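You operate a simulated robot arm through the tools that you are given. There is no shell and no other tool.

Carry out the task below with a simulated robot arm. There is one attempt and no reset: what you move stays moved.

JOB
Put things in order on the top of the scale plate. At the end: the white grey-cored small cone stands where the orange stamp (marked "Retest") stood; the cardboard tube is on the yellow tin; the orange stamp stands where the cardboard tube stood; the teal brush stands where the white grey-cored small cone stood; whatever was shut is shut again. Leave all else as you found it, and nothing knocked over.

Only the result counts: the job must be done as asked and must still hold three seconds after the hand-in. Knocking over, shifting, dropping, spilling or breaking anything else fails it.

ROBOT AND FRAMES
A 6-joint arm with a two-finger parallel gripper, fixed in place. Base frame: the origin is on the floor under the middle of its stand, x ahead of it, y to its left, z up; the work surface is at about z = 0.72. Units: m, rad, N and s.
With the tool pointing down near the work surface it reaches from about 0.26 to 0.74 m from the base axis. Its first joint turns from -1.152 to 1.152 rad. Payload 2.45 kg.
Tool frame: the origin (TCP) lies between the finger pads and is the grasp point; the fingertips stand 0.024 m ahead of it; z points along the fingers, y is the line along which they close. The gripper opens to 0.068 m. The fingers are 0.017 m wide and 0.01 m thick; the gripper's body (0.04 by 0.07 m) begins 0.041 m behind the TCP.
Orientation is told as [roll, pitch, yaw] about the base's x, y, z axes, in that order, counted from this pose: with the fingers straight down and closing along the base's y, the tool's x points along the base's -x, its y along +y and its z along -z.

CONTROLS
- The arm moves only by the tool nudge_tool. Its arguments are lists of equal length, an entry for each row: "linear": the shift along the tool's x, y, z in mm, a list of three; "dr": the turn, a rotation vector about the tool's x, y, z in rad, a list of three. In form: {"linear": [[dx, dy, dz], ...], "dr": [[wx, wy, wz], ...]}. A call has 1 to 20 rows; each row is the pose to reach, as a shift and turn from the pose commanded when the call began, along the tool's axes at that moment. "hand" is the gripper command, from -1 (fully open) to 1 (shut), values between in proportion, set as the call begins (left out, the last holds). A row lasts 0.2 s, in which the tool goes at most 0.05 m and 0.15 rad; a call with a longer step from one row to the next is refused whole, and so is a gripper value outside its range. Where a pose cannot be reached the arm comes as near as it can. A force on the tool above 40 N (or 10 N above the force at the start of the call, whichever is more), or a blocked arm, ends the call early, and 0.2 s more pass. The fingers move at their own pace (about 0.108 m/s each) and stop on an object; they squeeze with about 36 N. The grip force told is the motor's: it shows also when the fingers shut on nothing. Time passes only in rows, and 0.2 s behind the last, so rows that repeat a pose let the fingers close. It gives the time, the measured TCP pose, the force on the tool (base axes), the opening and the grip force at its end, in the units of the frame above (readings bear some noise), with the torque about the TCP (base axes, N m) and any sound that the robot's microphone picked up.
- Cameras (640 x 400 px; columns grow to the right, rows downward): "scene" is fixed at [0.1515, 0.4036, 1.4604]; the picture's right is [-0.87, -0.49, 0.00], its down [-0.30, 0.53, -0.80] and it looks along [0.39, -0.69, -0.61] (base axes); focal length 334 px, centre (320, 200). "wrist" rides on the gripper at [0.084, 0.011, -0.075] in the tool frame; the picture's right is [-0.13, 0.99, 0.00], its down [-0.60, -0.08, -0.79] and it looks along [-0.79, -0.10, 0.61] (tool axes); focal length 251 px, centre (320, 200). There is no depth. A picture from a camera that has moved, and an enlarged one, comes with that camera's place and axes in the base frame and with its lens.
- snapshot(camera): a new picture of that camera. It takes no simulated time.
- close_up(camera, box): a new picture of the part [left, top, right, bottom] of that camera's present view, enlarged. It takes no simulated time.
- job_done(): hands the job in; it is judged then, once.

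Places have to be worked out from the pictures, the camera data and where the tool is seen. Open the gripper and draw the arm clear of the work before you hand the job in, unless the task says otherwise.

The tools are called after ">>>" by a JSON object that holds its "name" and its "arguments". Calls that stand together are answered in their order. nudge_tool: Moves the arm, as the interface text tells. Its arguments: {"type":"object","properties":{"linear":{"type":"array","items":{"type":"array","items":{"type":"number"}}},"dr":{"type":"array","items":{"type":"array","items":{"type":"number"}}},"hand":{"type":"number"}},"required":["linear","dr"]} The other tools are called the same way: snapshot (camera) takes a picture; close_up (camera, box) takes an enlarged picture of a part of a camera's view; job_done () hands the job in.

At the start:

```text
time: 0.0
ee_pos: [0.4388, -0.1904, 1.0428]
tcp_rot: [0.001, -0.001, 0.001]
ft_force: [0.1, -0.2, -0.1]
moment: [-0.02, 0.02, -0.01]
gripper_width: 0.0679
grip_force: 0.0
```

scene: 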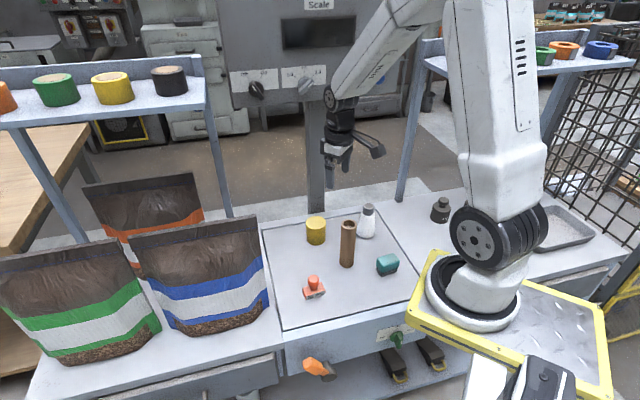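
wrist: 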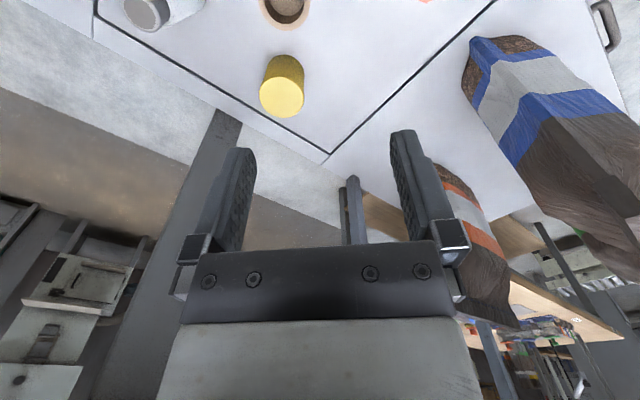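

I start by looking closer at the objects on the scale plate in both cameras.

>>> {"name": "close_up", "arguments": {"camera": "scene", "box": [250, 180, 450, 320]}}

>>> {"name": "close_up", "arguments": {"camera": "scene", "box": [290, 180, 410, 255]}}

>>> {"name": "close_up", "arguments": {"camera": "scene", "box": [290, 240, 410, 315]}}

>>> {"name": "snapshot", "arguments": {"camera": "wrist"}}

```text
2.86 times, centred on (350, 250) of scene
camera zoom: at [0.1515, 0.4036, 1.4604], right [-0.87, -0.49, 0.0], down [-0.3, 0.53, -0.8], along [0.39, -0.69, -0.61], focal length 953 px, centre (234, 57)
```

zoom: 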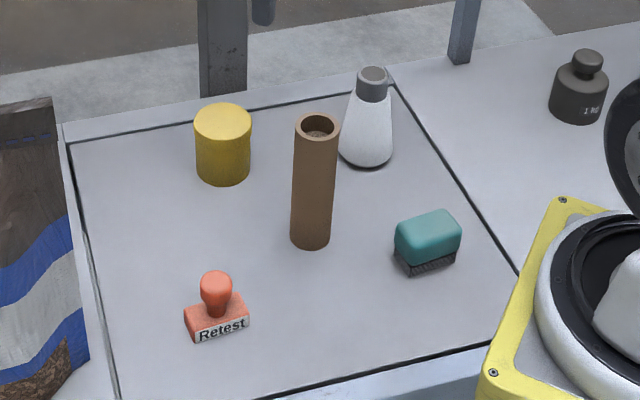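

```text
5.33 times, centred on (350, 218) of scene
camera zoom: at [0.1515, 0.4036, 1.4604], right [-0.87, -0.49, 0.0], down [-0.3, 0.53, -0.8], along [0.39, -0.69, -0.61], focal length 1780 px, centre (160, 107)
```

zoom: 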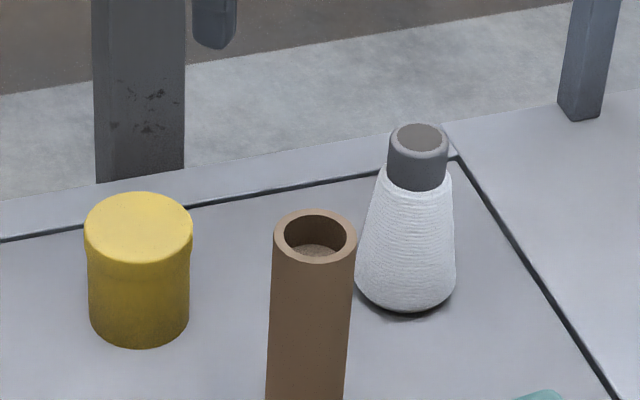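

```text
5.33 times, centred on (350, 278) of scene
camera zoom: at [0.1515, 0.4036, 1.4604], right [-0.87, -0.49, 0.0], down [-0.3, 0.53, -0.8], along [0.39, -0.69, -0.61], focal length 1780 px, centre (160, -213)
```

zoom: 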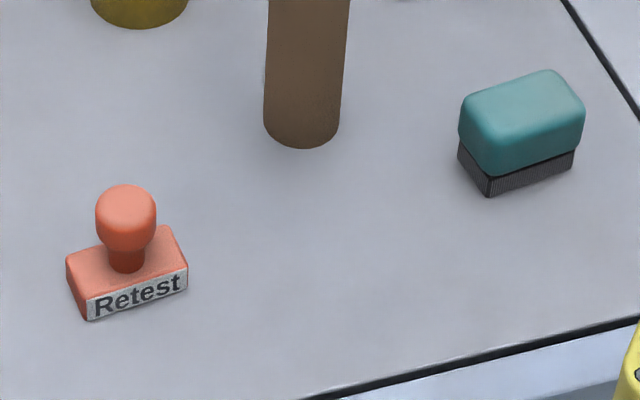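

```text
taken
camera wrist: at [0.3554, -0.1789, 1.1184], right [0.13, 0.99, 0.0], down [0.6, -0.08, 0.79], along [0.79, -0.1, -0.61], focal length 251 px, centre (320, 200)
```

wrist: 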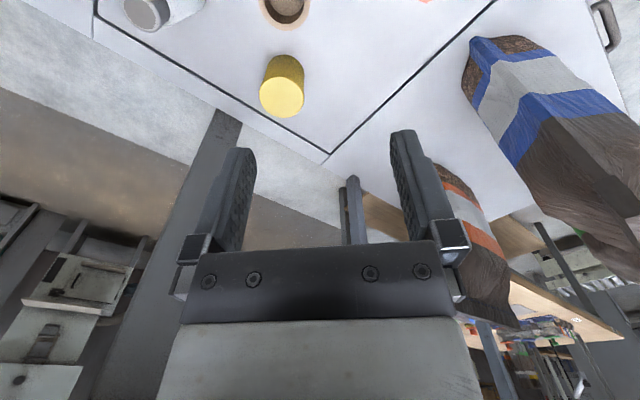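

The objects are localised from the scene view: tube ≈ (0.412, -0.219), tin ≈ (0.541, -0.262), cone ≈ (0.414, -0.368), brush ≈ (0.300, -0.249), stamp ≈ (0.440, -0.075). I move to hover above the tube so the wrist camera can confirm this.

>>> {"name": "nudge_tool", "arguments": {"linear": [[13, -14, 0], [26.3, -28.5, 0], [26.3, -28.5, 10], [26.3, -28.5, 10]], "dr": [[0, 0, 0], [0, 0, 0], [0, 0, 0], [0, 0, 0]], "hand": -1}}

>>> {"name": "snapshot", "arguments": {"camera": "wrist"}}

>>> {"name": "snapshot", "arguments": {"camera": "scene"}}

```text
time: 1.0
ee_pos: [0.4134, -0.2197, 1.0336]
tcp_rot: [-0.001, 0.0, -0.001]
ft_force: [0.4, 0.2, 0.8]
moment: [0.0, 0.01, 0.0]
gripper_width: 0.0684
grip_force: 0.0
```

```text
taken
camera wrist: at [0.3291, -0.208, 1.1085], right [0.13, 0.99, 0.0], down [0.6, -0.08, 0.79], along [0.79, -0.1, -0.61], focal length 251 px, centre (320, 200)
```

wrist: 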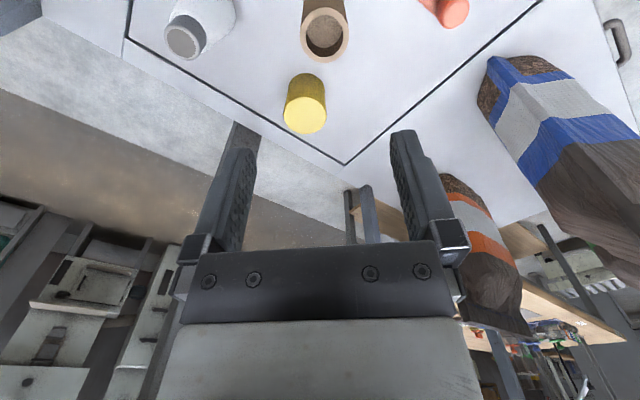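

```text
taken
```

scene: 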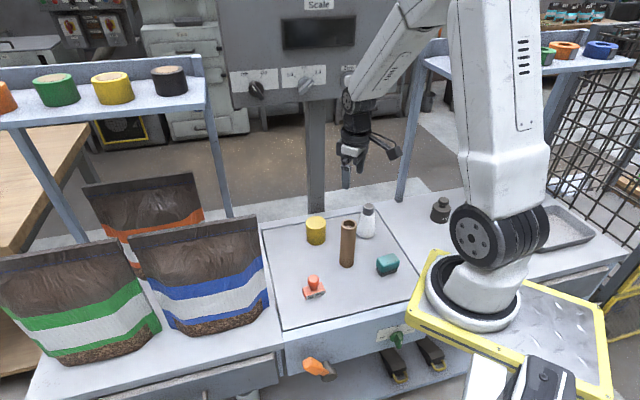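

The wrist view agrees with the scene estimate. I back off and tilt the tool to get a near top-down overview for precise positions.

>>> {"name": "nudge_tool", "arguments": {"linear": [[20, 5, -16], [40, 10, -33], [60, 15, -50], [83, 20, -66], [83, 20, -66], [83, 20, -66]], "dr": [[0, 0.14, 0], [0, 0.28, 0], [0, 0.42, 0], [0, 0.56, 0], [0, 0.6, 0], [0, 0.6, 0]]}}

>>> {"name": "snapshot", "arguments": {"camera": "wrist"}}

```text
time: 2.4
ee_pos: [0.3297, -0.1984, 1.099]
tcp_rot: [0.001, 0.602, 0.001]
ft_force: [-0.6, 1.3, 1.0]
moment: [0.0, 0.01, 0.0]
gripper_width: 0.068
grip_force: 0.1
```

```text
taken
camera wrist: at [0.3031, -0.1871, 1.2099], right [0.11, 0.99, -0.07], down [0.95, -0.08, 0.31], along [0.3, -0.1, -0.95], focal length 251 px, centre (320, 200)
```

wrist: 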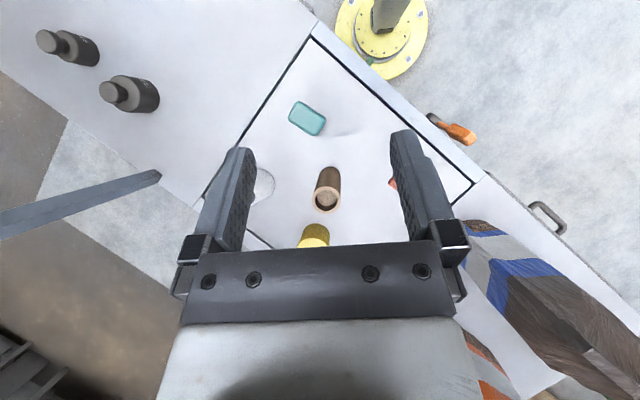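

The brush and tube are now well visible from above; I enlarge these.

>>> {"name": "close_up", "arguments": {"camera": "wrist", "box": [260, 80, 400, 168]}}

>>> {"name": "close_up", "arguments": {"camera": "wrist", "box": [260, 160, 400, 248]}}

```text
4.55 times, centred on (330, 124) of wrist
camera zoom: at [0.3031, -0.1871, 1.2099], right [0.11, 0.99, -0.07], down [0.95, -0.08, 0.31], along [0.3, -0.1, -0.95], focal length 1143 px, centre (274, 546)
```

zoom: 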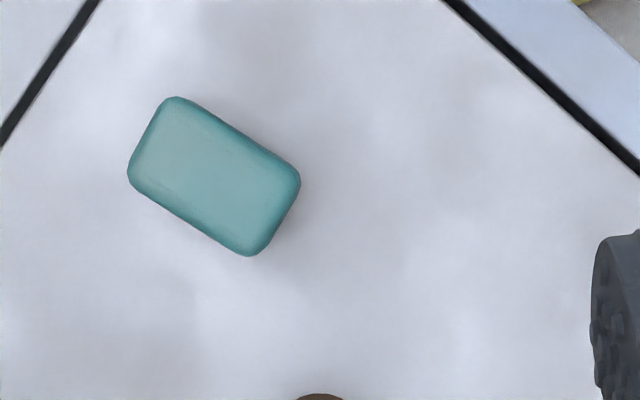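

```text
4.55 times, centred on (330, 204) of wrist
camera zoom: at [0.3031, -0.1871, 1.2099], right [0.11, 0.99, -0.07], down [0.95, -0.08, 0.31], along [0.3, -0.1, -0.95], focal length 1143 px, centre (274, 182)
```

zoom: 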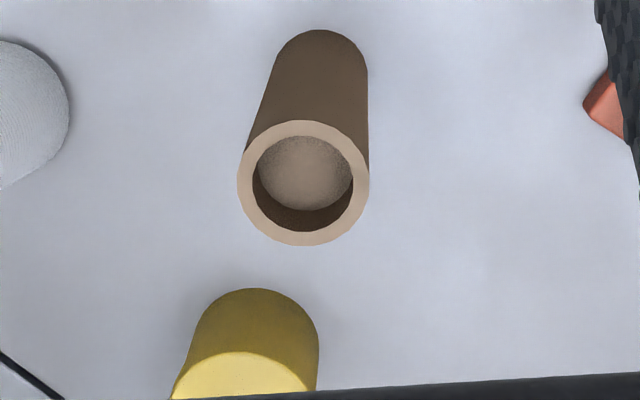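

Brush ≈ (0.300, -0.245), long axis about 52° from base x; tube ≈ (0.413, -0.215). Now I shift sideways to look at the stamp from the same tilt.

>>> {"name": "nudge_tool", "arguments": {"linear": [[0, 40, 0], [0, 80, 0], [0, 120, 0], [0, 120, 0]], "dr": [[0, 0, 0], [0, 0, 0], [0, 0, 0], [0, 0, 0]]}}

>>> {"name": "snapshot", "arguments": {"camera": "wrist"}}

>>> {"name": "close_up", "arguments": {"camera": "wrist", "box": [260, 130, 400, 218]}}

```text
time: 3.4
ee_pos: [0.3298, -0.0804, 1.0978]
tcp_rot: [0.001, 0.6, 0.0]
ft_force: [-0.2, 0.4, 0.9]
moment: [0.03, 0.0, -0.01]
gripper_width: 0.0681
grip_force: 0.0
```

```text
taken
camera wrist: at [0.3024, -0.0692, 1.2079], right [0.11, 0.99, -0.07], down [0.95, -0.08, 0.31], along [0.3, -0.1, -0.95], focal length 251 px, centre (320, 200)
```

wrist: 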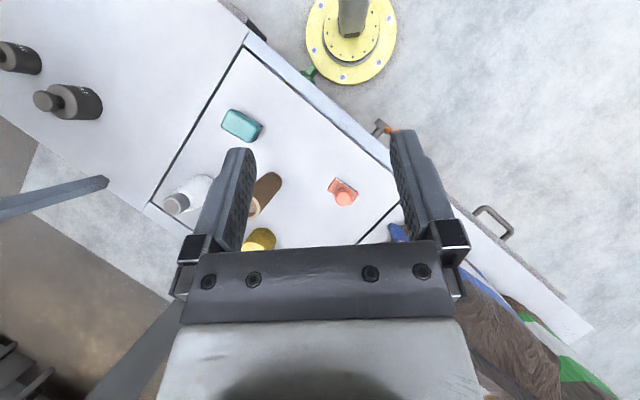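

```text
4.55 times, centred on (330, 174) of wrist
camera zoom: at [0.3024, -0.0692, 1.2079], right [0.11, 0.99, -0.07], down [0.95, -0.08, 0.31], along [0.3, -0.1, -0.95], focal length 1143 px, centre (274, 318)
```

zoom: 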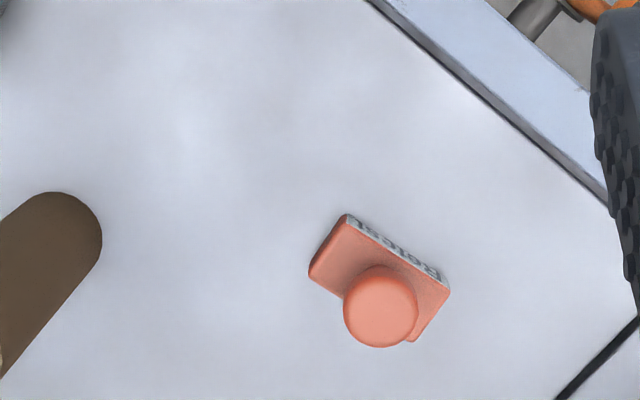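

Stamp ≈ (0.442, -0.073), long axis ≈ 49.5°, knob Ø30 mm around z ≈ 0.77. Now I shift to the cone's side.

>>> {"name": "nudge_tool", "arguments": {"linear": [[0, -45, 0], [0, -90, 0], [0, -135, 0], [0, -180, 0], [0, -225, 0], [0, -255, 0], [0, -255, 0]], "dr": [[0, 0, 0], [0, 0, 0], [0, 0, 0], [0, 0, 0], [0, 0, 0], [0, 0, 0], [0, 0, 0]]}}

>>> {"name": "snapshot", "arguments": {"camera": "wrist"}}

>>> {"name": "close_up", "arguments": {"camera": "wrist", "box": [260, 130, 400, 218]}}

>>> {"name": "close_up", "arguments": {"camera": "wrist", "box": [260, 40, 400, 128]}}

```text
time: 5.0
ee_pos: [0.3303, -0.3338, 1.0998]
tcp_rot: [0.0, 0.6, 0.0]
ft_force: [-1.2, 0.4, -1.0]
moment: [-0.01, -0.03, -0.04]
gripper_width: 0.0679
grip_force: 0.1
```

```text
taken
camera wrist: at [0.3031, -0.323, 1.2094], right [0.11, 0.99, -0.07], down [0.95, -0.08, 0.31], along [0.3, -0.1, -0.95], focal length 251 px, centre (320, 200)
```

wrist: 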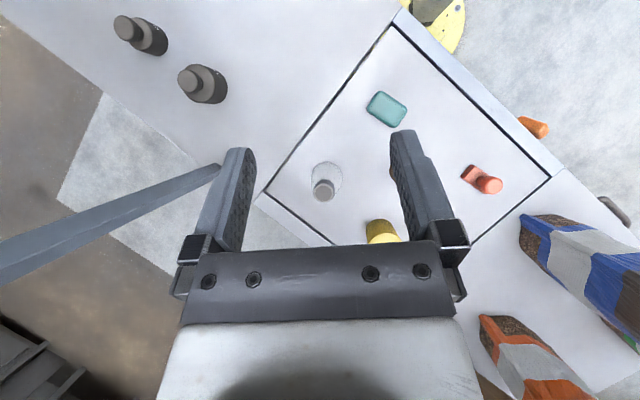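

```text
4.55 times, centred on (330, 174) of wrist
camera zoom: at [0.3031, -0.323, 1.2094], right [0.11, 0.99, -0.07], down [0.95, -0.08, 0.31], along [0.3, -0.1, -0.95], focal length 1143 px, centre (274, 318)
```

zoom: 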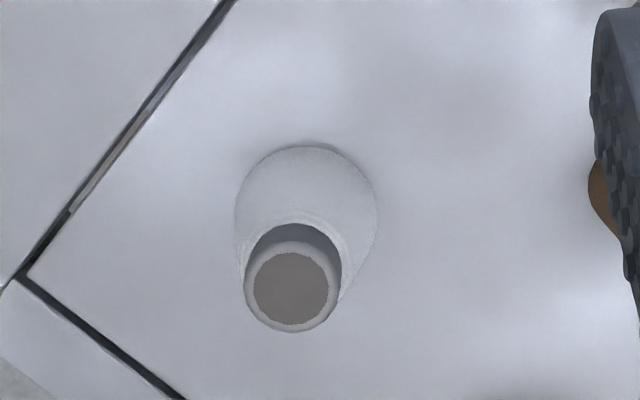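

```text
4.55 times, centred on (330, 84) of wrist
camera zoom: at [0.3031, -0.323, 1.2094], right [0.11, 0.99, -0.07], down [0.95, -0.08, 0.31], along [0.3, -0.1, -0.95], focal length 1143 px, centre (274, 727)
```

zoom: 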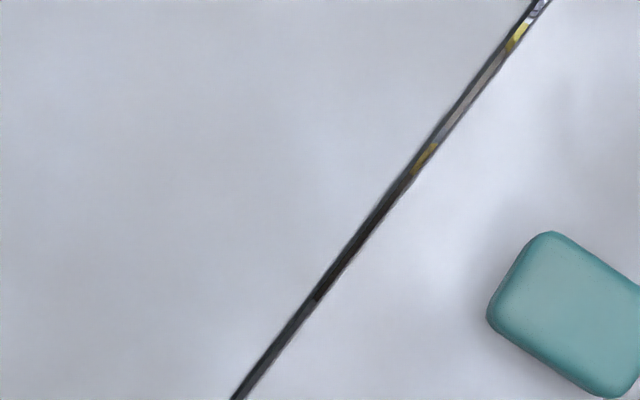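

Cone ≈ (0.415, -0.357), top at z ≈ 0.832, grey core Ø32 mm. I verify the brush angle and the tin from this viewpoint too.

>>> {"name": "close_up", "arguments": {"camera": "wrist", "box": [330, 70, 450, 145]}}

>>> {"name": "close_up", "arguments": {"camera": "scene", "box": [290, 200, 390, 262]}}

```text
5.33 times, centred on (390, 108) of wrist
camera zoom: at [0.3031, -0.323, 1.2094], right [0.11, 0.99, -0.07], down [0.95, -0.08, 0.31], along [0.3, -0.1, -0.95], focal length 1341 px, centre (-53, 693)
```

zoom: 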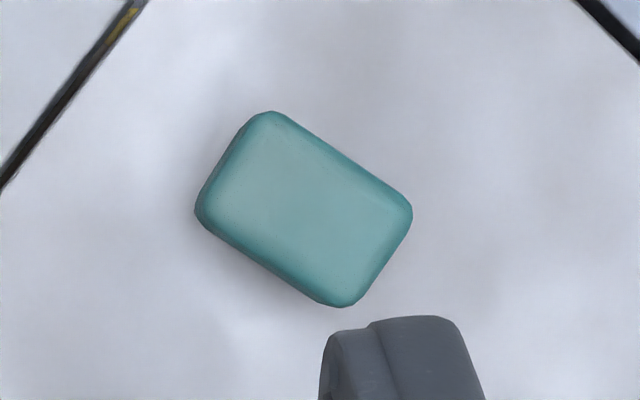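

```text
6.40 times, centred on (340, 231) of scene
camera zoom: at [0.1516, 0.4035, 1.4604], right [-0.87, -0.49, 0.0], down [-0.3, 0.53, -0.8], along [0.39, -0.69, -0.61], focal length 2136 px, centre (192, 2)
```

zoom: 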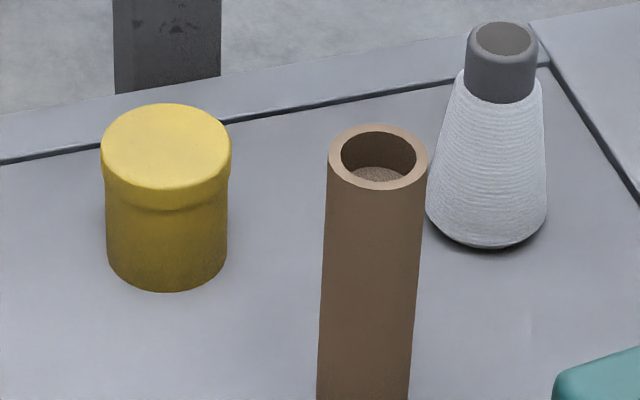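

All refined: brush ≈ (0.300, -0.2435) at 52.7°, tin ≈ (0.541, -0.257) with top at z ≈ 0.789. Now I bring the tool back to vertical and hover over the tube.

>>> {"name": "nudge_tool", "arguments": {"linear": [[-27, 24, 10], [-54, 47, 21], [-82, 71, 31], [-109, 94, 42], [-136.3, 118, 52.2], [-136.3, 118, 52.2]], "dr": [[0, -0.12, 0], [0, -0.24, 0], [0, -0.36, 0], [0, -0.48, 0], [0, -0.6, 0], [0, -0.6, 0]], "hand": -1}}

>>> {"name": "snapshot", "arguments": {"camera": "wrist"}}

>>> {"name": "close_up", "arguments": {"camera": "wrist", "box": [220, 0, 420, 140]}}

```text
time: 6.4
ee_pos: [0.4135, -0.214, 0.976]
tcp_rot: [-0.002, -0.002, 0.001]
ft_force: [0.1, -0.6, -0.8]
moment: [0.02, 0.01, -0.02]
gripper_width: 0.0677
grip_force: 0.2
```

```text
taken
camera wrist: at [0.3292, -0.2031, 1.0526], right [0.13, 0.99, 0.0], down [0.6, -0.08, 0.79], along [0.79, -0.1, -0.61], focal length 251 px, centre (320, 200)
```

wrist: 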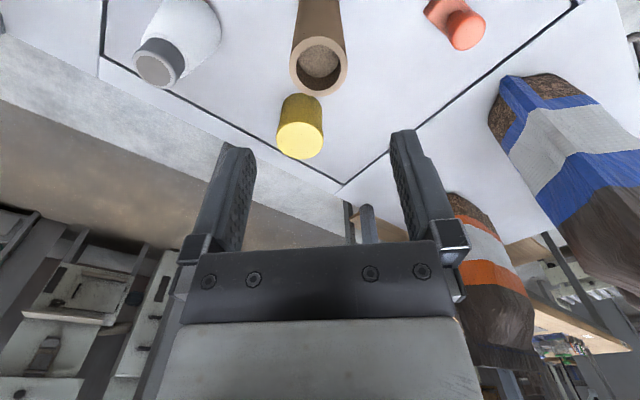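

```text
2.86 times, centred on (320, 70) of wrist
camera zoom: at [0.3292, -0.2031, 1.0526], right [0.13, 0.99, 0.0], down [0.6, -0.08, 0.79], along [0.79, -0.1, -0.61], focal length 718 px, centre (320, 571)
```

zoom: 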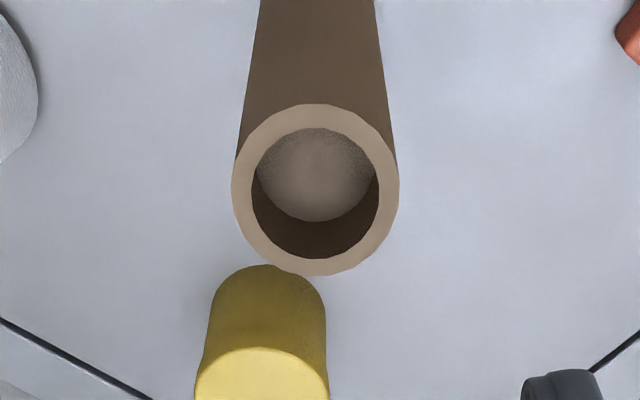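

Tube top centre is seen at (0.412, -0.215), right beneath the tool. I descend so the pads surround the upper part of the tube.

>>> {"name": "nudge_tool", "arguments": {"linear": [[0, 0, 40], [0, 0, 75], [0, 0, 100], [0, 0, 120], [0, 0, 136], [0, 0, 136]], "dr": [[0, 0, 0], [0, 0, 0], [0, 0, 0], [0, 0, 0], [0, 0, 0], [0, 0, 0]]}}

>>> {"name": "snapshot", "arguments": {"camera": "wrist"}}

>>> {"name": "close_up", "arguments": {"camera": "scene", "box": [290, 180, 410, 255]}}

```text
time: 7.8
ee_pos: [0.4119, -0.2153, 0.8429]
tcp_rot: [0.0, 0.0, -0.001]
ft_force: [-0.6, -0.4, -1.0]
moment: [0.02, 0.0, 0.01]
gripper_width: 0.068
grip_force: 0.1
```

```text
taken
camera wrist: at [0.3282, -0.205, 0.9169], right [0.13, 0.99, 0.0], down [0.6, -0.08, 0.79], along [0.79, -0.1, -0.61], focal length 251 px, centre (320, 200)
```

wrist: 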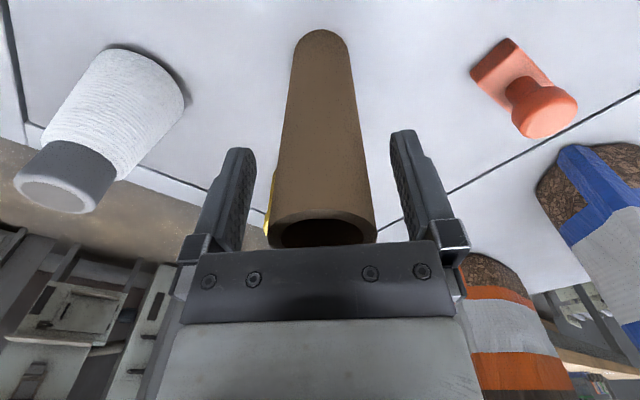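

```text
5.33 times, centred on (350, 218) of scene
camera zoom: at [0.1515, 0.4036, 1.4604], right [-0.87, -0.49, 0.0], down [-0.3, 0.53, -0.8], along [0.39, -0.69, -0.61], focal length 1780 px, centre (160, 107)
```

zoom: 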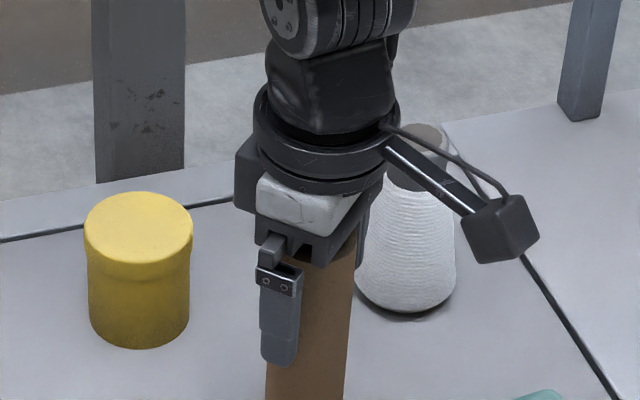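

The tube sits centred between the fingers. I close the gripper on it with a moderate command and hold.

>>> {"name": "nudge_tool", "arguments": {"linear": [[0, 0, 0], [0, 0, 0], [0, 0, 0]], "dr": [[0, 0, 0], [0, 0, 0], [0, 0, 0]], "hand": 0.2}}

```text
time: 8.6
ee_pos: [0.412, -0.2169, 0.8421]
tcp_rot: [0.001, 0.001, 0.0]
ft_force: [0.5, -0.3, -0.3]
moment: [0.01, -0.01, 0.0]
gripper_width: 0.0406
grip_force: 35.8
```

Grip is firm at 40.6 mm width. I lift the tube straight up, clear above the tin's height.

>>> {"name": "nudge_tool", "arguments": {"linear": [[0, 0, -8], [0, 0, -20], [0, 0, -45], [0, 0, -75], [0, 0, -105], [0, 0, -115], [0, 0, -115]], "dr": [[0, 0, 0], [0, 0, 0], [0, 0, 0], [0, 0, 0], [0, 0, 0], [0, 0, 0], [0, 0, 0]]}}

>>> {"name": "snapshot", "arguments": {"camera": "scene"}}

>>> {"name": "snapshot", "arguments": {"camera": "wrist"}}

```text
time: 10.2
ee_pos: [0.4128, -0.2156, 0.9578]
tcp_rot: [0.0, 0.0, 0.0]
ft_force: [-0.7, 0.3, -1.3]
moment: [-0.04, 0.02, -0.03]
gripper_width: 0.0406
grip_force: 36.1
```

```text
taken
```

scene: 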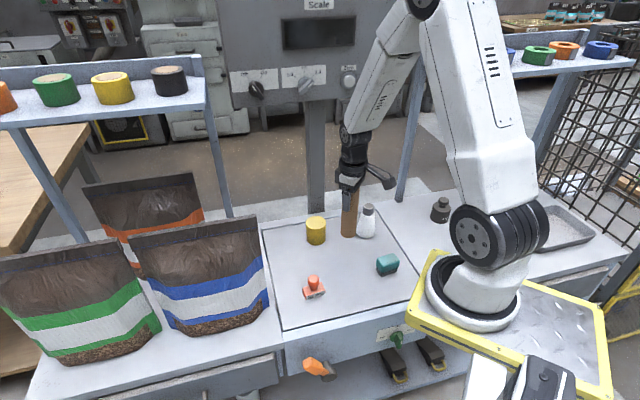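

```text
taken
camera wrist: at [0.3294, -0.2045, 1.0339], right [0.13, 0.99, 0.0], down [0.6, -0.08, 0.79], along [0.79, -0.1, -0.61], focal length 251 px, centre (320, 200)
```

wrist: 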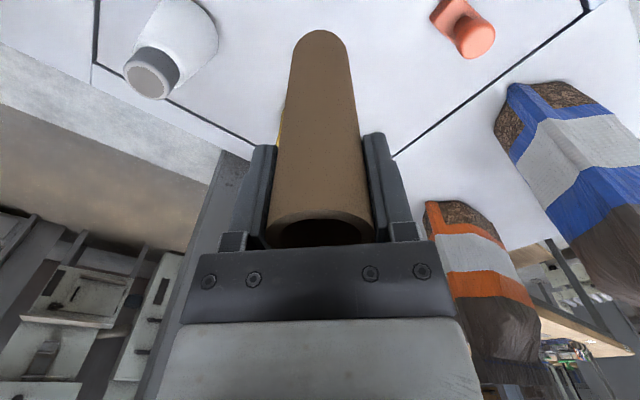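

Tube lifted straight, bottom at about z 0.837. I move it over the tin and check alignment.

>>> {"name": "nudge_tool", "arguments": {"linear": [[-32, -10.4, 0], [-64, -20.8, 0], [-96, -31.2, 0], [-127.2, -41.5, 0], [-127.2, -41.5, 0], [-127.2, -41.5, 0]], "dr": [[0, 0, 0], [0, 0, 0], [0, 0, 0], [0, 0, 0], [0, 0, 0], [0, 0, 0]]}}

>>> {"name": "close_up", "arguments": {"camera": "scene", "box": [260, 150, 400, 250]}}

>>> {"name": "snapshot", "arguments": {"camera": "wrist"}}

>>> {"name": "close_up", "arguments": {"camera": "wrist", "box": [240, 0, 400, 100]}}

```text
time: 11.6
ee_pos: [0.5419, -0.2569, 0.958]
tcp_rot: [0.0, -0.001, 0.0]
ft_force: [-0.7, 0.4, -0.9]
moment: [0.0, 0.01, 0.02]
gripper_width: 0.0407
grip_force: 36.5
```

```text
4.00 times, centred on (330, 200) of scene
camera zoom: at [0.1516, 0.4036, 1.4604], right [-0.87, -0.49, 0.0], down [-0.3, 0.53, -0.8], along [0.39, -0.69, -0.61], focal length 1335 px, centre (280, 200)
```

zoom: 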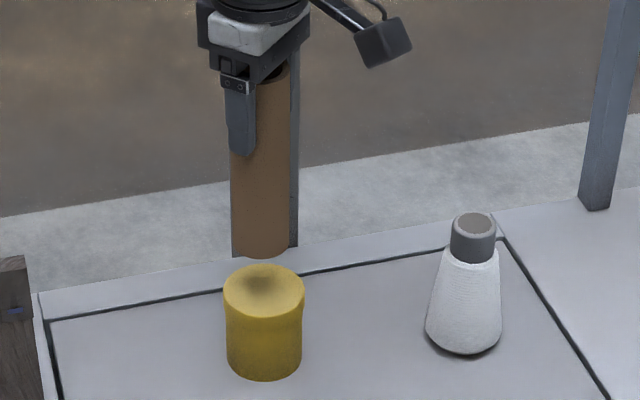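

```text
taken
camera wrist: at [0.4568, -0.2457, 1.0337], right [0.13, 0.99, 0.0], down [0.6, -0.08, 0.79], along [0.79, -0.1, -0.61], focal length 251 px, centre (320, 200)
```

wrist: 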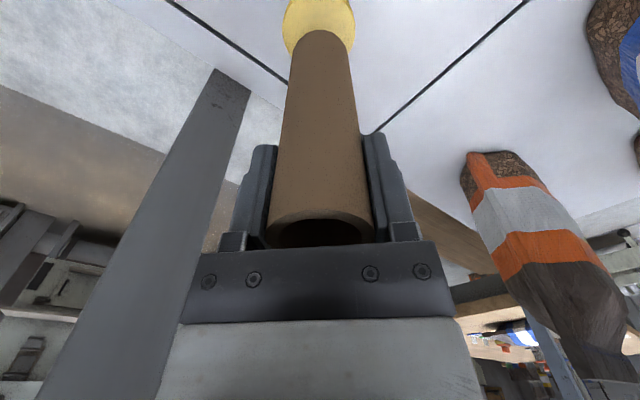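

```text
4.00 times, centred on (320, 50) of wrist
camera zoom: at [0.4568, -0.2457, 1.0337], right [0.13, 0.99, 0.0], down [0.6, -0.08, 0.79], along [0.79, -0.1, -0.61], focal length 1006 px, centre (320, 800)
```

zoom: 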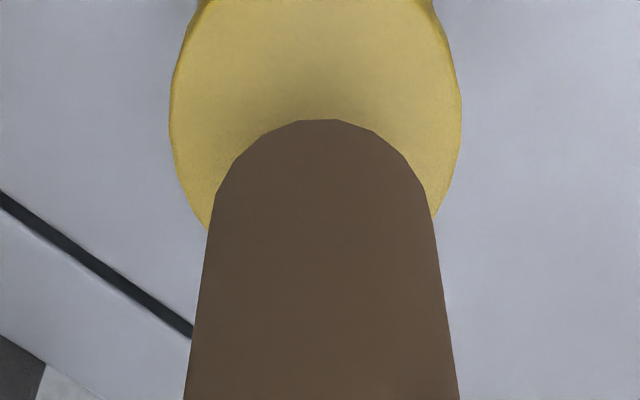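

The wrist and scene views show the tin centre about 3.5 mm nearer in x and 1 mm further in -y than the tool axis. I correct that and lower most of the way.

>>> {"name": "nudge_tool", "arguments": {"linear": [[3.5, -1, 0], [3.5, -1, 12], [3.5, -1, 24], [3.5, -1, 34], [3.5, -1, 38], [3.5, -1, 38]], "dr": [[0, 0, 0], [0, 0, 0], [0, 0, 0], [0, 0, 0], [0, 0, 0], [0, 0, 0]]}}

>>> {"name": "close_up", "arguments": {"camera": "scene", "box": [270, 180, 370, 250]}}

>>> {"name": "close_up", "arguments": {"camera": "wrist", "box": [240, 0, 400, 100]}}

```text
time: 13.0
ee_pos: [0.5374, -0.2587, 0.9206]
tcp_rot: [-0.001, 0.0, 0.0]
ft_force: [0.5, -0.5, -0.6]
moment: [-0.02, 0.01, -0.03]
gripper_width: 0.0408
grip_force: 36.3
```

```text
5.71 times, centred on (320, 215) of scene
camera zoom: at [0.1516, 0.4036, 1.4604], right [-0.87, -0.49, 0.0], down [-0.3, 0.53, -0.8], along [0.39, -0.69, -0.61], focal length 1907 px, centre (320, 114)
```

zoom: 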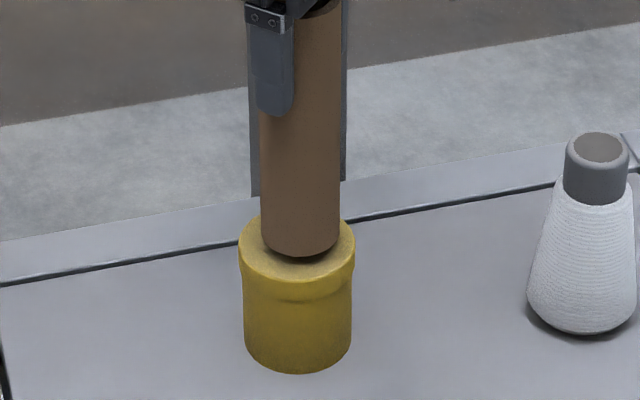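

```text
4.00 times, centred on (320, 50) of wrist
camera zoom: at [0.4533, -0.2469, 0.9953], right [0.13, 0.99, 0.0], down [0.6, -0.08, 0.79], along [0.79, -0.1, -0.61], focal length 1006 px, centre (320, 800)
```

zoom: 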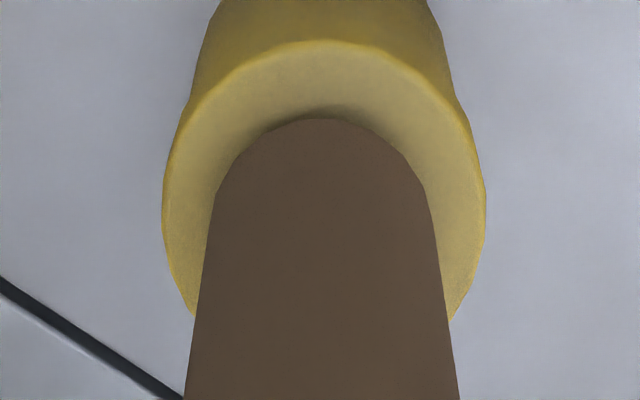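

The tube is now within about 2 mm of centre; I make a small correction (+1.5 mm x, +0.5 mm y) and lower slowly until contact is felt.

>>> {"name": "nudge_tool", "arguments": {"linear": [[-1.5, 0.5, 2], [-1.5, 0.5, 4], [-1.5, 0.5, 5.5], [-1.5, 0.5, 7], [-1.5, 0.5, 8], [-1.5, 0.5, 9], [-1.5, 0.5, 9]], "dr": [[0, 0, 0], [0, 0, 0], [0, 0, 0], [0, 0, 0], [0, 0, 0], [0, 0, 0], [0, 0, 0]]}}

>>> {"name": "close_up", "arguments": {"camera": "scene", "box": [280, 195, 360, 250]}}

>>> {"name": "close_up", "arguments": {"camera": "wrist", "box": [240, 0, 400, 100]}}

```text
time: 14.6
ee_pos: [0.5387, -0.2585, 0.9126]
tcp_rot: [0.0, -0.003, 0.0]
ft_force: [-3.9, -1.5, 9.2]
moment: [-0.08, 0.42, 0.0]
gripper_width: 0.0407
grip_force: 35.8
```

```text
7.27 times, centred on (320, 222) of scene
camera zoom: at [0.1513, 0.4036, 1.4604], right [-0.87, -0.49, 0.0], down [-0.3, 0.53, -0.8], along [0.39, -0.69, -0.61], focal length 2427 px, centre (320, 36)
```

zoom: 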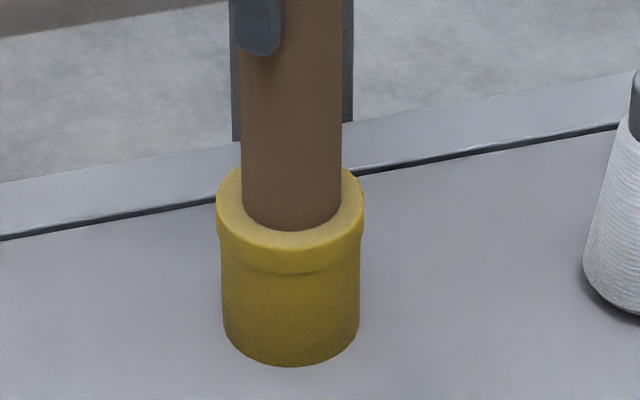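

```text
4.00 times, centred on (320, 50) of wrist
camera zoom: at [0.4547, -0.2465, 0.9869], right [0.13, 0.99, 0.0], down [0.6, -0.08, 0.79], along [0.79, -0.1, -0.61], focal length 1006 px, centre (320, 800)
```

zoom: 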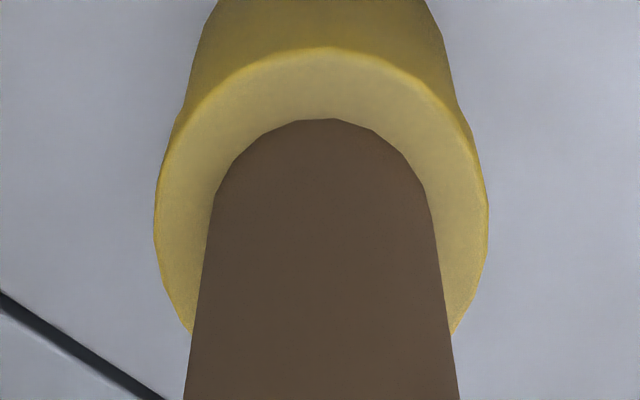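

Contact felt (9 N) and the tube is centred on the lid in both views. I relieve the pressure by about 1 mm and then open the fingers.

>>> {"name": "nudge_tool", "arguments": {"linear": [[0, 0, -1], [0, 0, -1]], "dr": [[0, 0, 0], [0, 0, 0]]}}

```text
time: 15.2
ee_pos: [0.5395, -0.2579, 0.9121]
tcp_rot: [0.0, 0.001, 0.0]
ft_force: [1.0, -2.0, 1.9]
moment: [-0.16, -0.1, 0.0]
gripper_width: 0.0408
grip_force: 36.2
```

The pressure is down to about 2 N. I open the gripper in place.

>>> {"name": "nudge_tool", "arguments": {"linear": [[0, 0, 0], [0, 0, 0], [0, 0, 0]], "dr": [[0, 0, 0], [0, 0, 0], [0, 0, 0]], "hand": -1}}

>>> {"name": "snapshot", "arguments": {"camera": "wrist"}}

>>> {"name": "close_up", "arguments": {"camera": "scene", "box": [260, 150, 400, 250]}}

```text
time: 16.0
ee_pos: [0.5391, -0.259, 0.9127]
tcp_rot: [0.002, 0.001, -0.001]
ft_force: [-0.3, -1.5, -0.8]
moment: [0.05, 0.03, 0.02]
gripper_width: 0.068
grip_force: 0.1
```

```text
taken
camera wrist: at [0.4547, -0.2464, 0.9872], right [0.13, 0.99, 0.0], down [0.6, -0.08, 0.79], along [0.79, -0.1, -0.61], focal length 251 px, centre (320, 200)
```

wrist: 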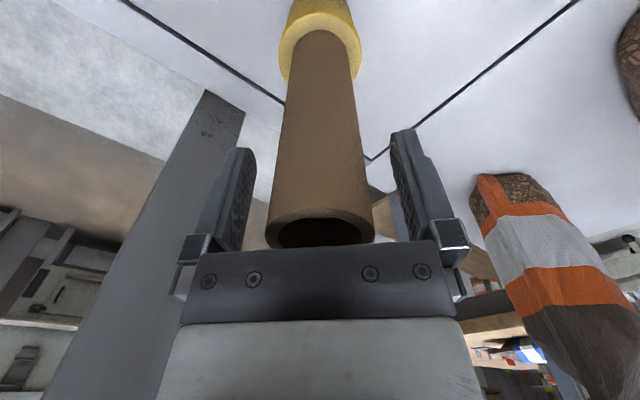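

```text
4.00 times, centred on (330, 200) of scene
camera zoom: at [0.1515, 0.4036, 1.4604], right [-0.87, -0.49, 0.0], down [-0.3, 0.53, -0.8], along [0.39, -0.69, -0.61], focal length 1335 px, centre (280, 200)
```

zoom: 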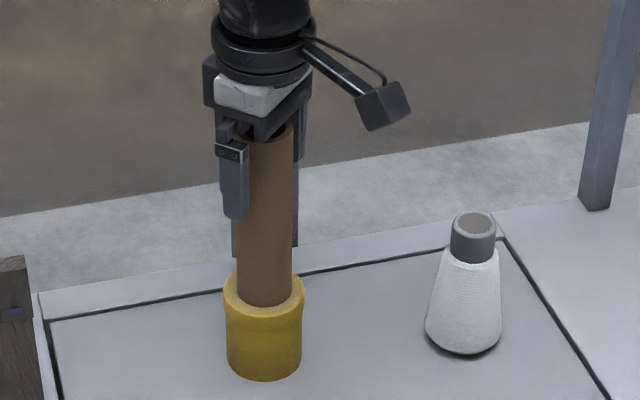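

The tube stands on the tin. I rise straight up clear of it, then travel to hover over the stamp.

>>> {"name": "nudge_tool", "arguments": {"linear": [[0, 0, -20], [0, 0, -60], [0, 0, -100], [24, 46, -100], [48, 92, -100], [72, 138, -85], [97, 185, -60], [97, 185, -30], [97, 185, -30]], "dr": [[0, 0, 0], [0, 0, 0], [0, 0, 0], [0, 0, 0], [0, 0, 0], [0, 0, 0], [0, 0, 0], [0, 0, 0], [0, 0, 0]], "hand": -1}}

>>> {"name": "snapshot", "arguments": {"camera": "wrist"}}

>>> {"name": "close_up", "arguments": {"camera": "wrist", "box": [240, 0, 400, 100]}}

>>> {"name": "snapshot", "arguments": {"camera": "scene"}}

```text
refused: row 4 steps farther than a row can; nothing moved
```

```text
taken
camera wrist: at [0.4547, -0.2464, 0.9872], right [0.13, 0.99, 0.0], down [0.6, -0.08, 0.79], along [0.79, -0.1, -0.61], focal length 251 px, centre (320, 200)
```

wrist: 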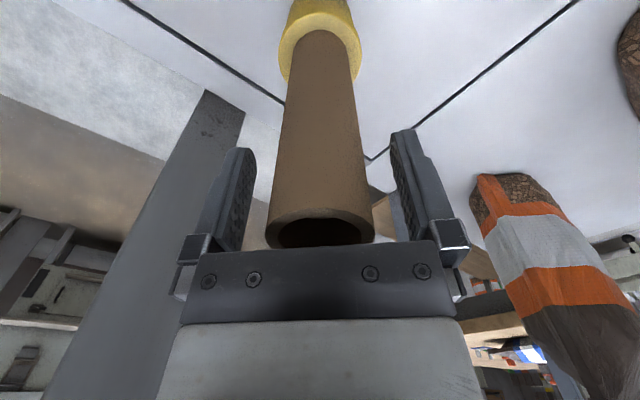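

```text
4.00 times, centred on (320, 50) of wrist
camera zoom: at [0.4547, -0.2464, 0.9872], right [0.13, 0.99, 0.0], down [0.6, -0.08, 0.79], along [0.79, -0.1, -0.61], focal length 1006 px, centre (320, 800)
```

zoom: 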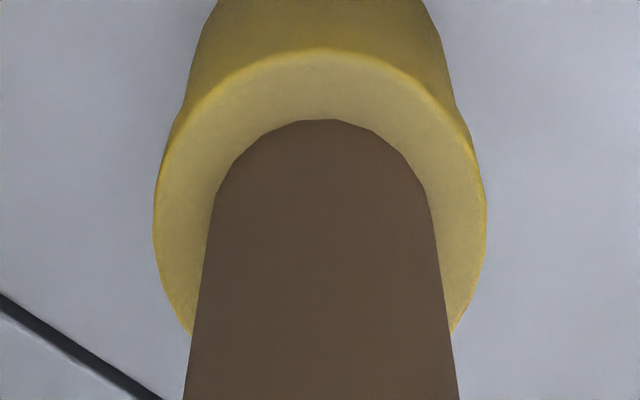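

```text
taken
```

scene: 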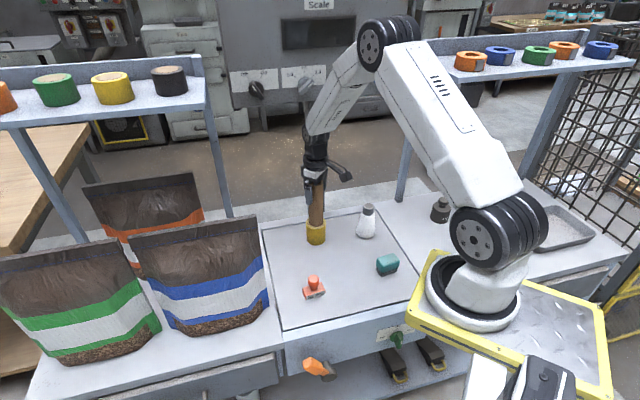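

The plan was refused for too long a step, so nothing moved. I repeat with smaller steps: straight up first, then across to the stamp.

>>> {"name": "nudge_tool", "arguments": {"linear": [[0, 0, -20], [0, 0, -55], [0, 0, -90], [0, 0, -105], [19, 37, -105], [38, 74, -105], [57, 111, -95], [76, 148, -80], [97, 185, -60], [97, 185, -30], [97, 185, -10], [97, 185, -10]], "dr": [[0, 0, 0], [0, 0, 0], [0, 0, 0], [0, 0, 0], [0, 0, 0], [0, 0, 0], [0, 0, 0], [0, 0, 0], [0, 0, 0], [0, 0, 0], [0, 0, 0], [0, 0, 0]], "hand": -1}}

>>> {"name": "snapshot", "arguments": {"camera": "wrist"}}

>>> {"name": "close_up", "arguments": {"camera": "wrist", "box": [240, 0, 400, 100]}}

>>> {"name": "snapshot", "arguments": {"camera": "scene"}}

```text
time: 18.6
ee_pos: [0.4432, -0.0737, 0.9217]
tcp_rot: [0.0, 0.001, 0.001]
ft_force: [-0.1, -0.2, 0.5]
moment: [-0.02, 0.01, -0.02]
gripper_width: 0.0677
grip_force: 0.2
```

```text
taken
camera wrist: at [0.3591, -0.0622, 0.9962], right [0.13, 0.99, 0.0], down [0.6, -0.08, 0.79], along [0.79, -0.1, -0.61], focal length 251 px, centre (320, 200)
```

wrist: 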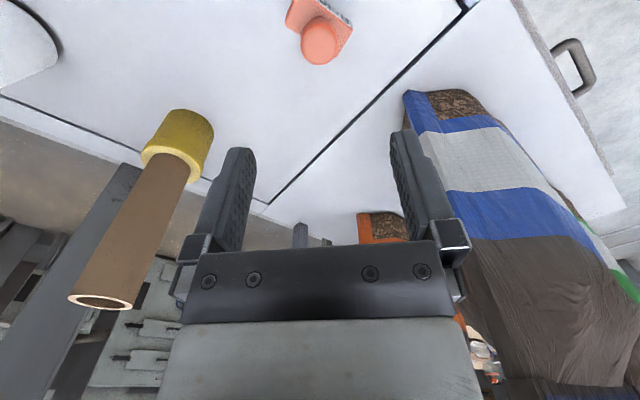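

```text
4.00 times, centred on (320, 50) of wrist
camera zoom: at [0.3591, -0.0622, 0.9962], right [0.13, 0.99, 0.0], down [0.6, -0.08, 0.79], along [0.79, -0.1, -0.61], focal length 1006 px, centre (320, 800)
```

zoom: 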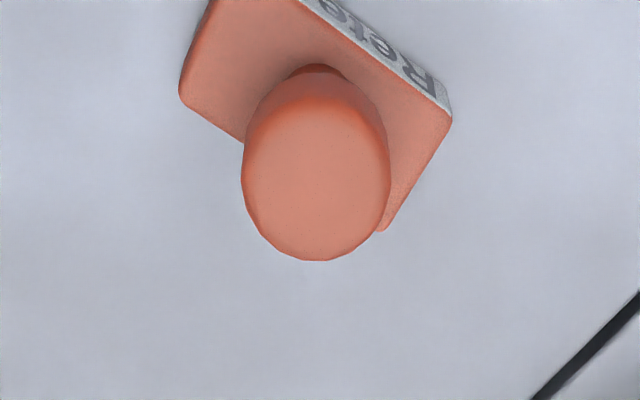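

```text
taken
```

scene: 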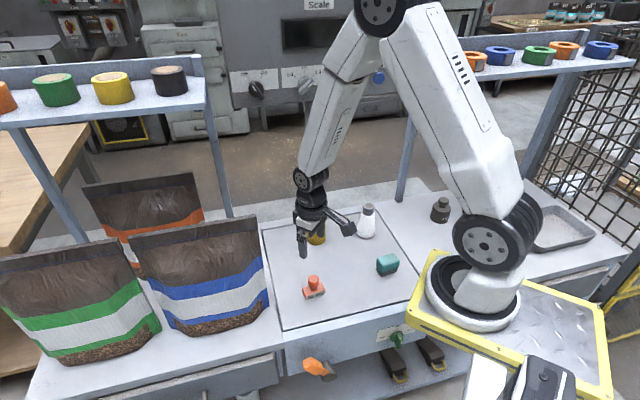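

Stamp centre computed at (0.441, -0.0735), matching the tool axis within 1 mm; its knob spans roughly z 0.762–0.782. I descend to grip the knob with fingertips staying above the block.

>>> {"name": "nudge_tool", "arguments": {"linear": [[0, 0, 40], [0, 0, 80], [0, 0, 110], [0, 0, 130], [0, 0, 142], [0, 0, 148], [0, 0, 148]], "dr": [[0, 0, 0], [0, 0, 0], [0, 0, 0], [0, 0, 0], [0, 0, 0], [0, 0, 0], [0, 0, 0]]}}

>>> {"name": "snapshot", "arguments": {"camera": "wrist"}}

>>> {"name": "close_up", "arguments": {"camera": "scene", "box": [270, 230, 370, 310]}}

```text
time: 20.2
ee_pos: [0.4414, -0.0725, 0.7736]
tcp_rot: [-0.001, 0.0, 0.0]
ft_force: [-1.1, -0.7, -0.7]
moment: [0.01, -0.04, 0.03]
gripper_width: 0.0679
grip_force: 0.1
```

```text
taken
camera wrist: at [0.3577, -0.0622, 0.8491], right [0.13, 0.99, 0.0], down [0.6, -0.08, 0.79], along [0.79, -0.1, -0.61], focal length 251 px, centre (320, 200)
```

wrist: 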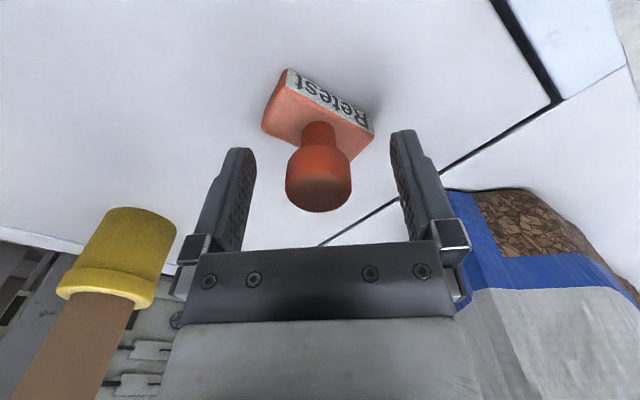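

```text
5.00 times, centred on (320, 270) of scene
camera zoom: at [0.1515, 0.4036, 1.4604], right [-0.87, -0.49, 0.0], down [-0.3, 0.53, -0.8], along [0.39, -0.69, -0.61], focal length 1668 px, centre (320, -150)
```

zoom: 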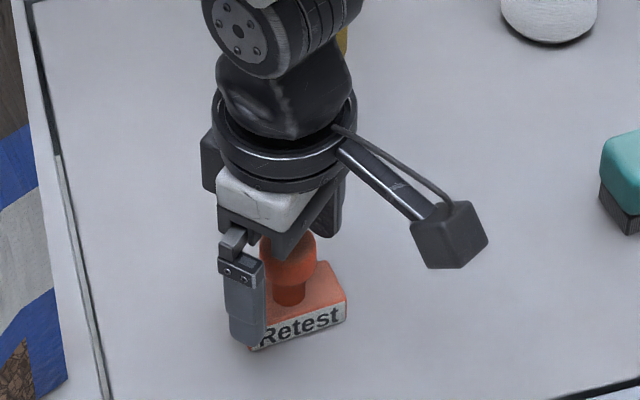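

The knob is exactly centred at the TCP in the wrist view. I close on it.

>>> {"name": "nudge_tool", "arguments": {"linear": [[0, 0, 0], [0, 0, 0], [0, 0, 0]], "dr": [[0, 0, 0], [0, 0, 0], [0, 0, 0]], "hand": 0.6}}

>>> {"name": "snapshot", "arguments": {"camera": "wrist"}}

```text
time: 21.0
ee_pos: [0.4419, -0.074, 0.774]
tcp_rot: [-0.001, 0.0, -0.001]
ft_force: [0.8, 0.1, 0.8]
moment: [0.01, 0.0, -0.01]
gripper_width: 0.0287
grip_force: 35.7
```

```text
taken
camera wrist: at [0.3576, -0.0621, 0.8492], right [0.13, 0.99, 0.0], down [0.6, -0.08, 0.79], along [0.79, -0.1, -0.61], focal length 251 px, centre (320, 200)
```

wrist: 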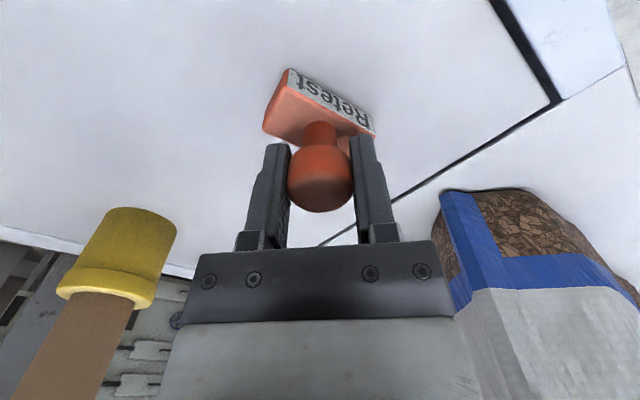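

Firm grip at 28.7 mm. I lift the stamp 60 mm and carry it over to the tube's former place at (0.412, -0.2155).

>>> {"name": "nudge_tool", "arguments": {"linear": [[0, 0, -6], [0, 0, -25], [0, 0, -60], [6, -30, -60], [12, -60, -60], [18, -90, -60], [24, -120, -60], [29, -142, -60], [29, -142, -60], [29, -142, -60]], "dr": [[0, 0, 0], [0, 0, 0], [0, 0, 0], [0, 0, 0], [0, 0, 0], [0, 0, 0], [0, 0, 0], [0, 0, 0], [0, 0, 0], [0, 0, 0]]}}

>>> {"name": "snapshot", "arguments": {"camera": "wrist"}}

>>> {"name": "close_up", "arguments": {"camera": "scene", "box": [280, 180, 420, 280]}}

```text
time: 23.2
ee_pos: [0.4133, -0.2148, 0.8338]
tcp_rot: [0.001, 0.0, 0.001]
ft_force: [-0.5, -0.6, -0.3]
moment: [0.01, 0.0, 0.0]
gripper_width: 0.0286
grip_force: 36.2
```

```text
taken
camera wrist: at [0.3294, -0.2028, 0.9084], right [0.13, 0.99, 0.0], down [0.6, -0.08, 0.79], along [0.79, -0.1, -0.61], focal length 251 px, centre (320, 200)
```

wrist: 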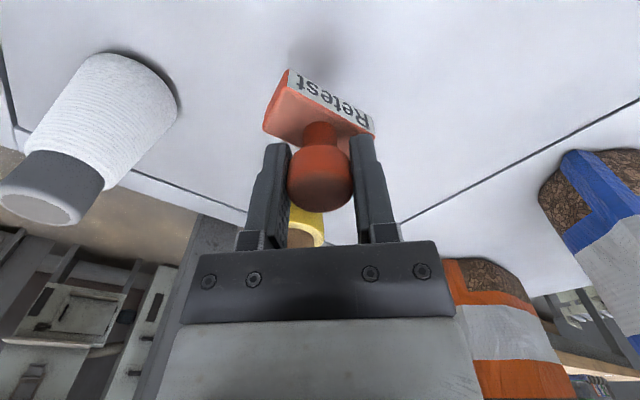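

```text
4.00 times, centred on (350, 230) of scene
camera zoom: at [0.1516, 0.4036, 1.4604], right [-0.87, -0.49, 0.0], down [-0.3, 0.53, -0.8], along [0.39, -0.69, -0.61], focal length 1335 px, centre (200, 80)
```

zoom: 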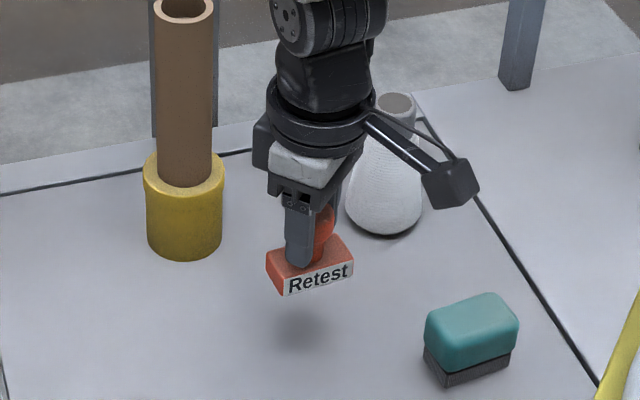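

The stamp hangs upright with the same orientation. I lower it slowly onto the plate.

>>> {"name": "nudge_tool", "arguments": {"linear": [[0, 0, 20], [0, 0, 40], [0, 0, 52], [0, 0, 56], [0, 0, 58], [0, 0, 59], [0, 0, 59.7], [0, 0, 59.7]], "dr": [[0, 0, 0], [0, 0, 0], [0, 0, 0], [0, 0, 0], [0, 0, 0], [0, 0, 0], [0, 0, 0], [0, 0, 0]]}}

>>> {"name": "close_up", "arguments": {"camera": "scene", "box": [280, 180, 420, 280]}}

>>> {"name": "snapshot", "arguments": {"camera": "wrist"}}

```text
time: 25.0
ee_pos: [0.4127, -0.2147, 0.7727]
tcp_rot: [-0.001, -0.001, -0.001]
ft_force: [0.7, 0.3, -1.0]
moment: [-0.01, -0.03, 0.04]
gripper_width: 0.0286
grip_force: 36.6
```

```text
4.00 times, centred on (350, 230) of scene
camera zoom: at [0.1516, 0.4036, 1.4604], right [-0.87, -0.49, 0.0], down [-0.3, 0.53, -0.8], along [0.39, -0.69, -0.61], focal length 1335 px, centre (200, 80)
```

zoom: 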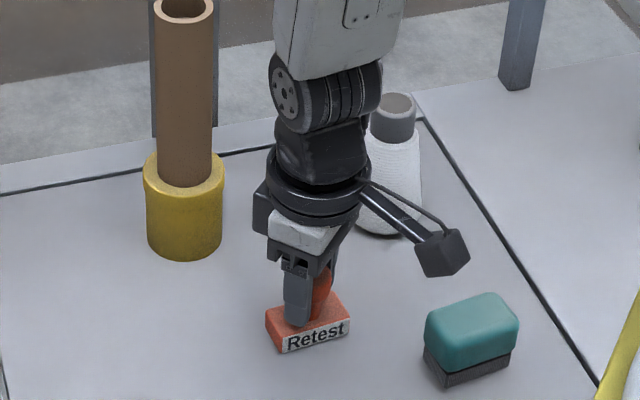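

```text
taken
camera wrist: at [0.3281, -0.2036, 0.8494], right [0.13, 0.99, 0.0], down [0.6, -0.08, 0.79], along [0.79, -0.1, -0.61], focal length 251 px, centre (320, 200)
```

wrist: 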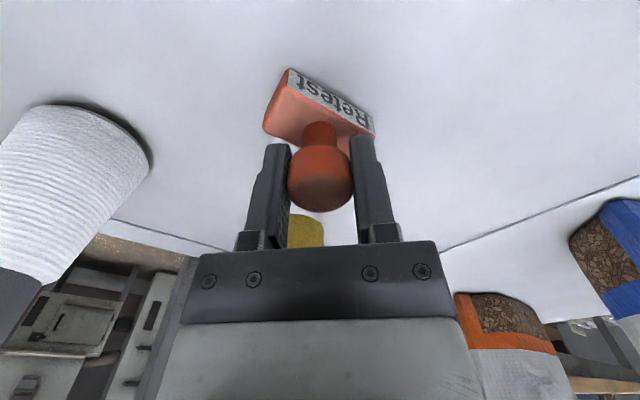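

No contact yet; I lower in half-millimetre steps to feel the plate.

>>> {"name": "nudge_tool", "arguments": {"linear": [[0, 0, 0.4], [0, 0, 0.8], [0, 0, 0.8]], "dr": [[0, 0, 0], [0, 0, 0], [0, 0, 0]]}}

```text
time: 25.8
ee_pos: [0.412, -0.2148, 0.7736]
tcp_rot: [0.0, 0.0, -0.001]
ft_force: [-1.9, -0.2, 12.2]
moment: [0.1, 0.08, 0.02]
gripper_width: 0.0285
grip_force: 36.6
```

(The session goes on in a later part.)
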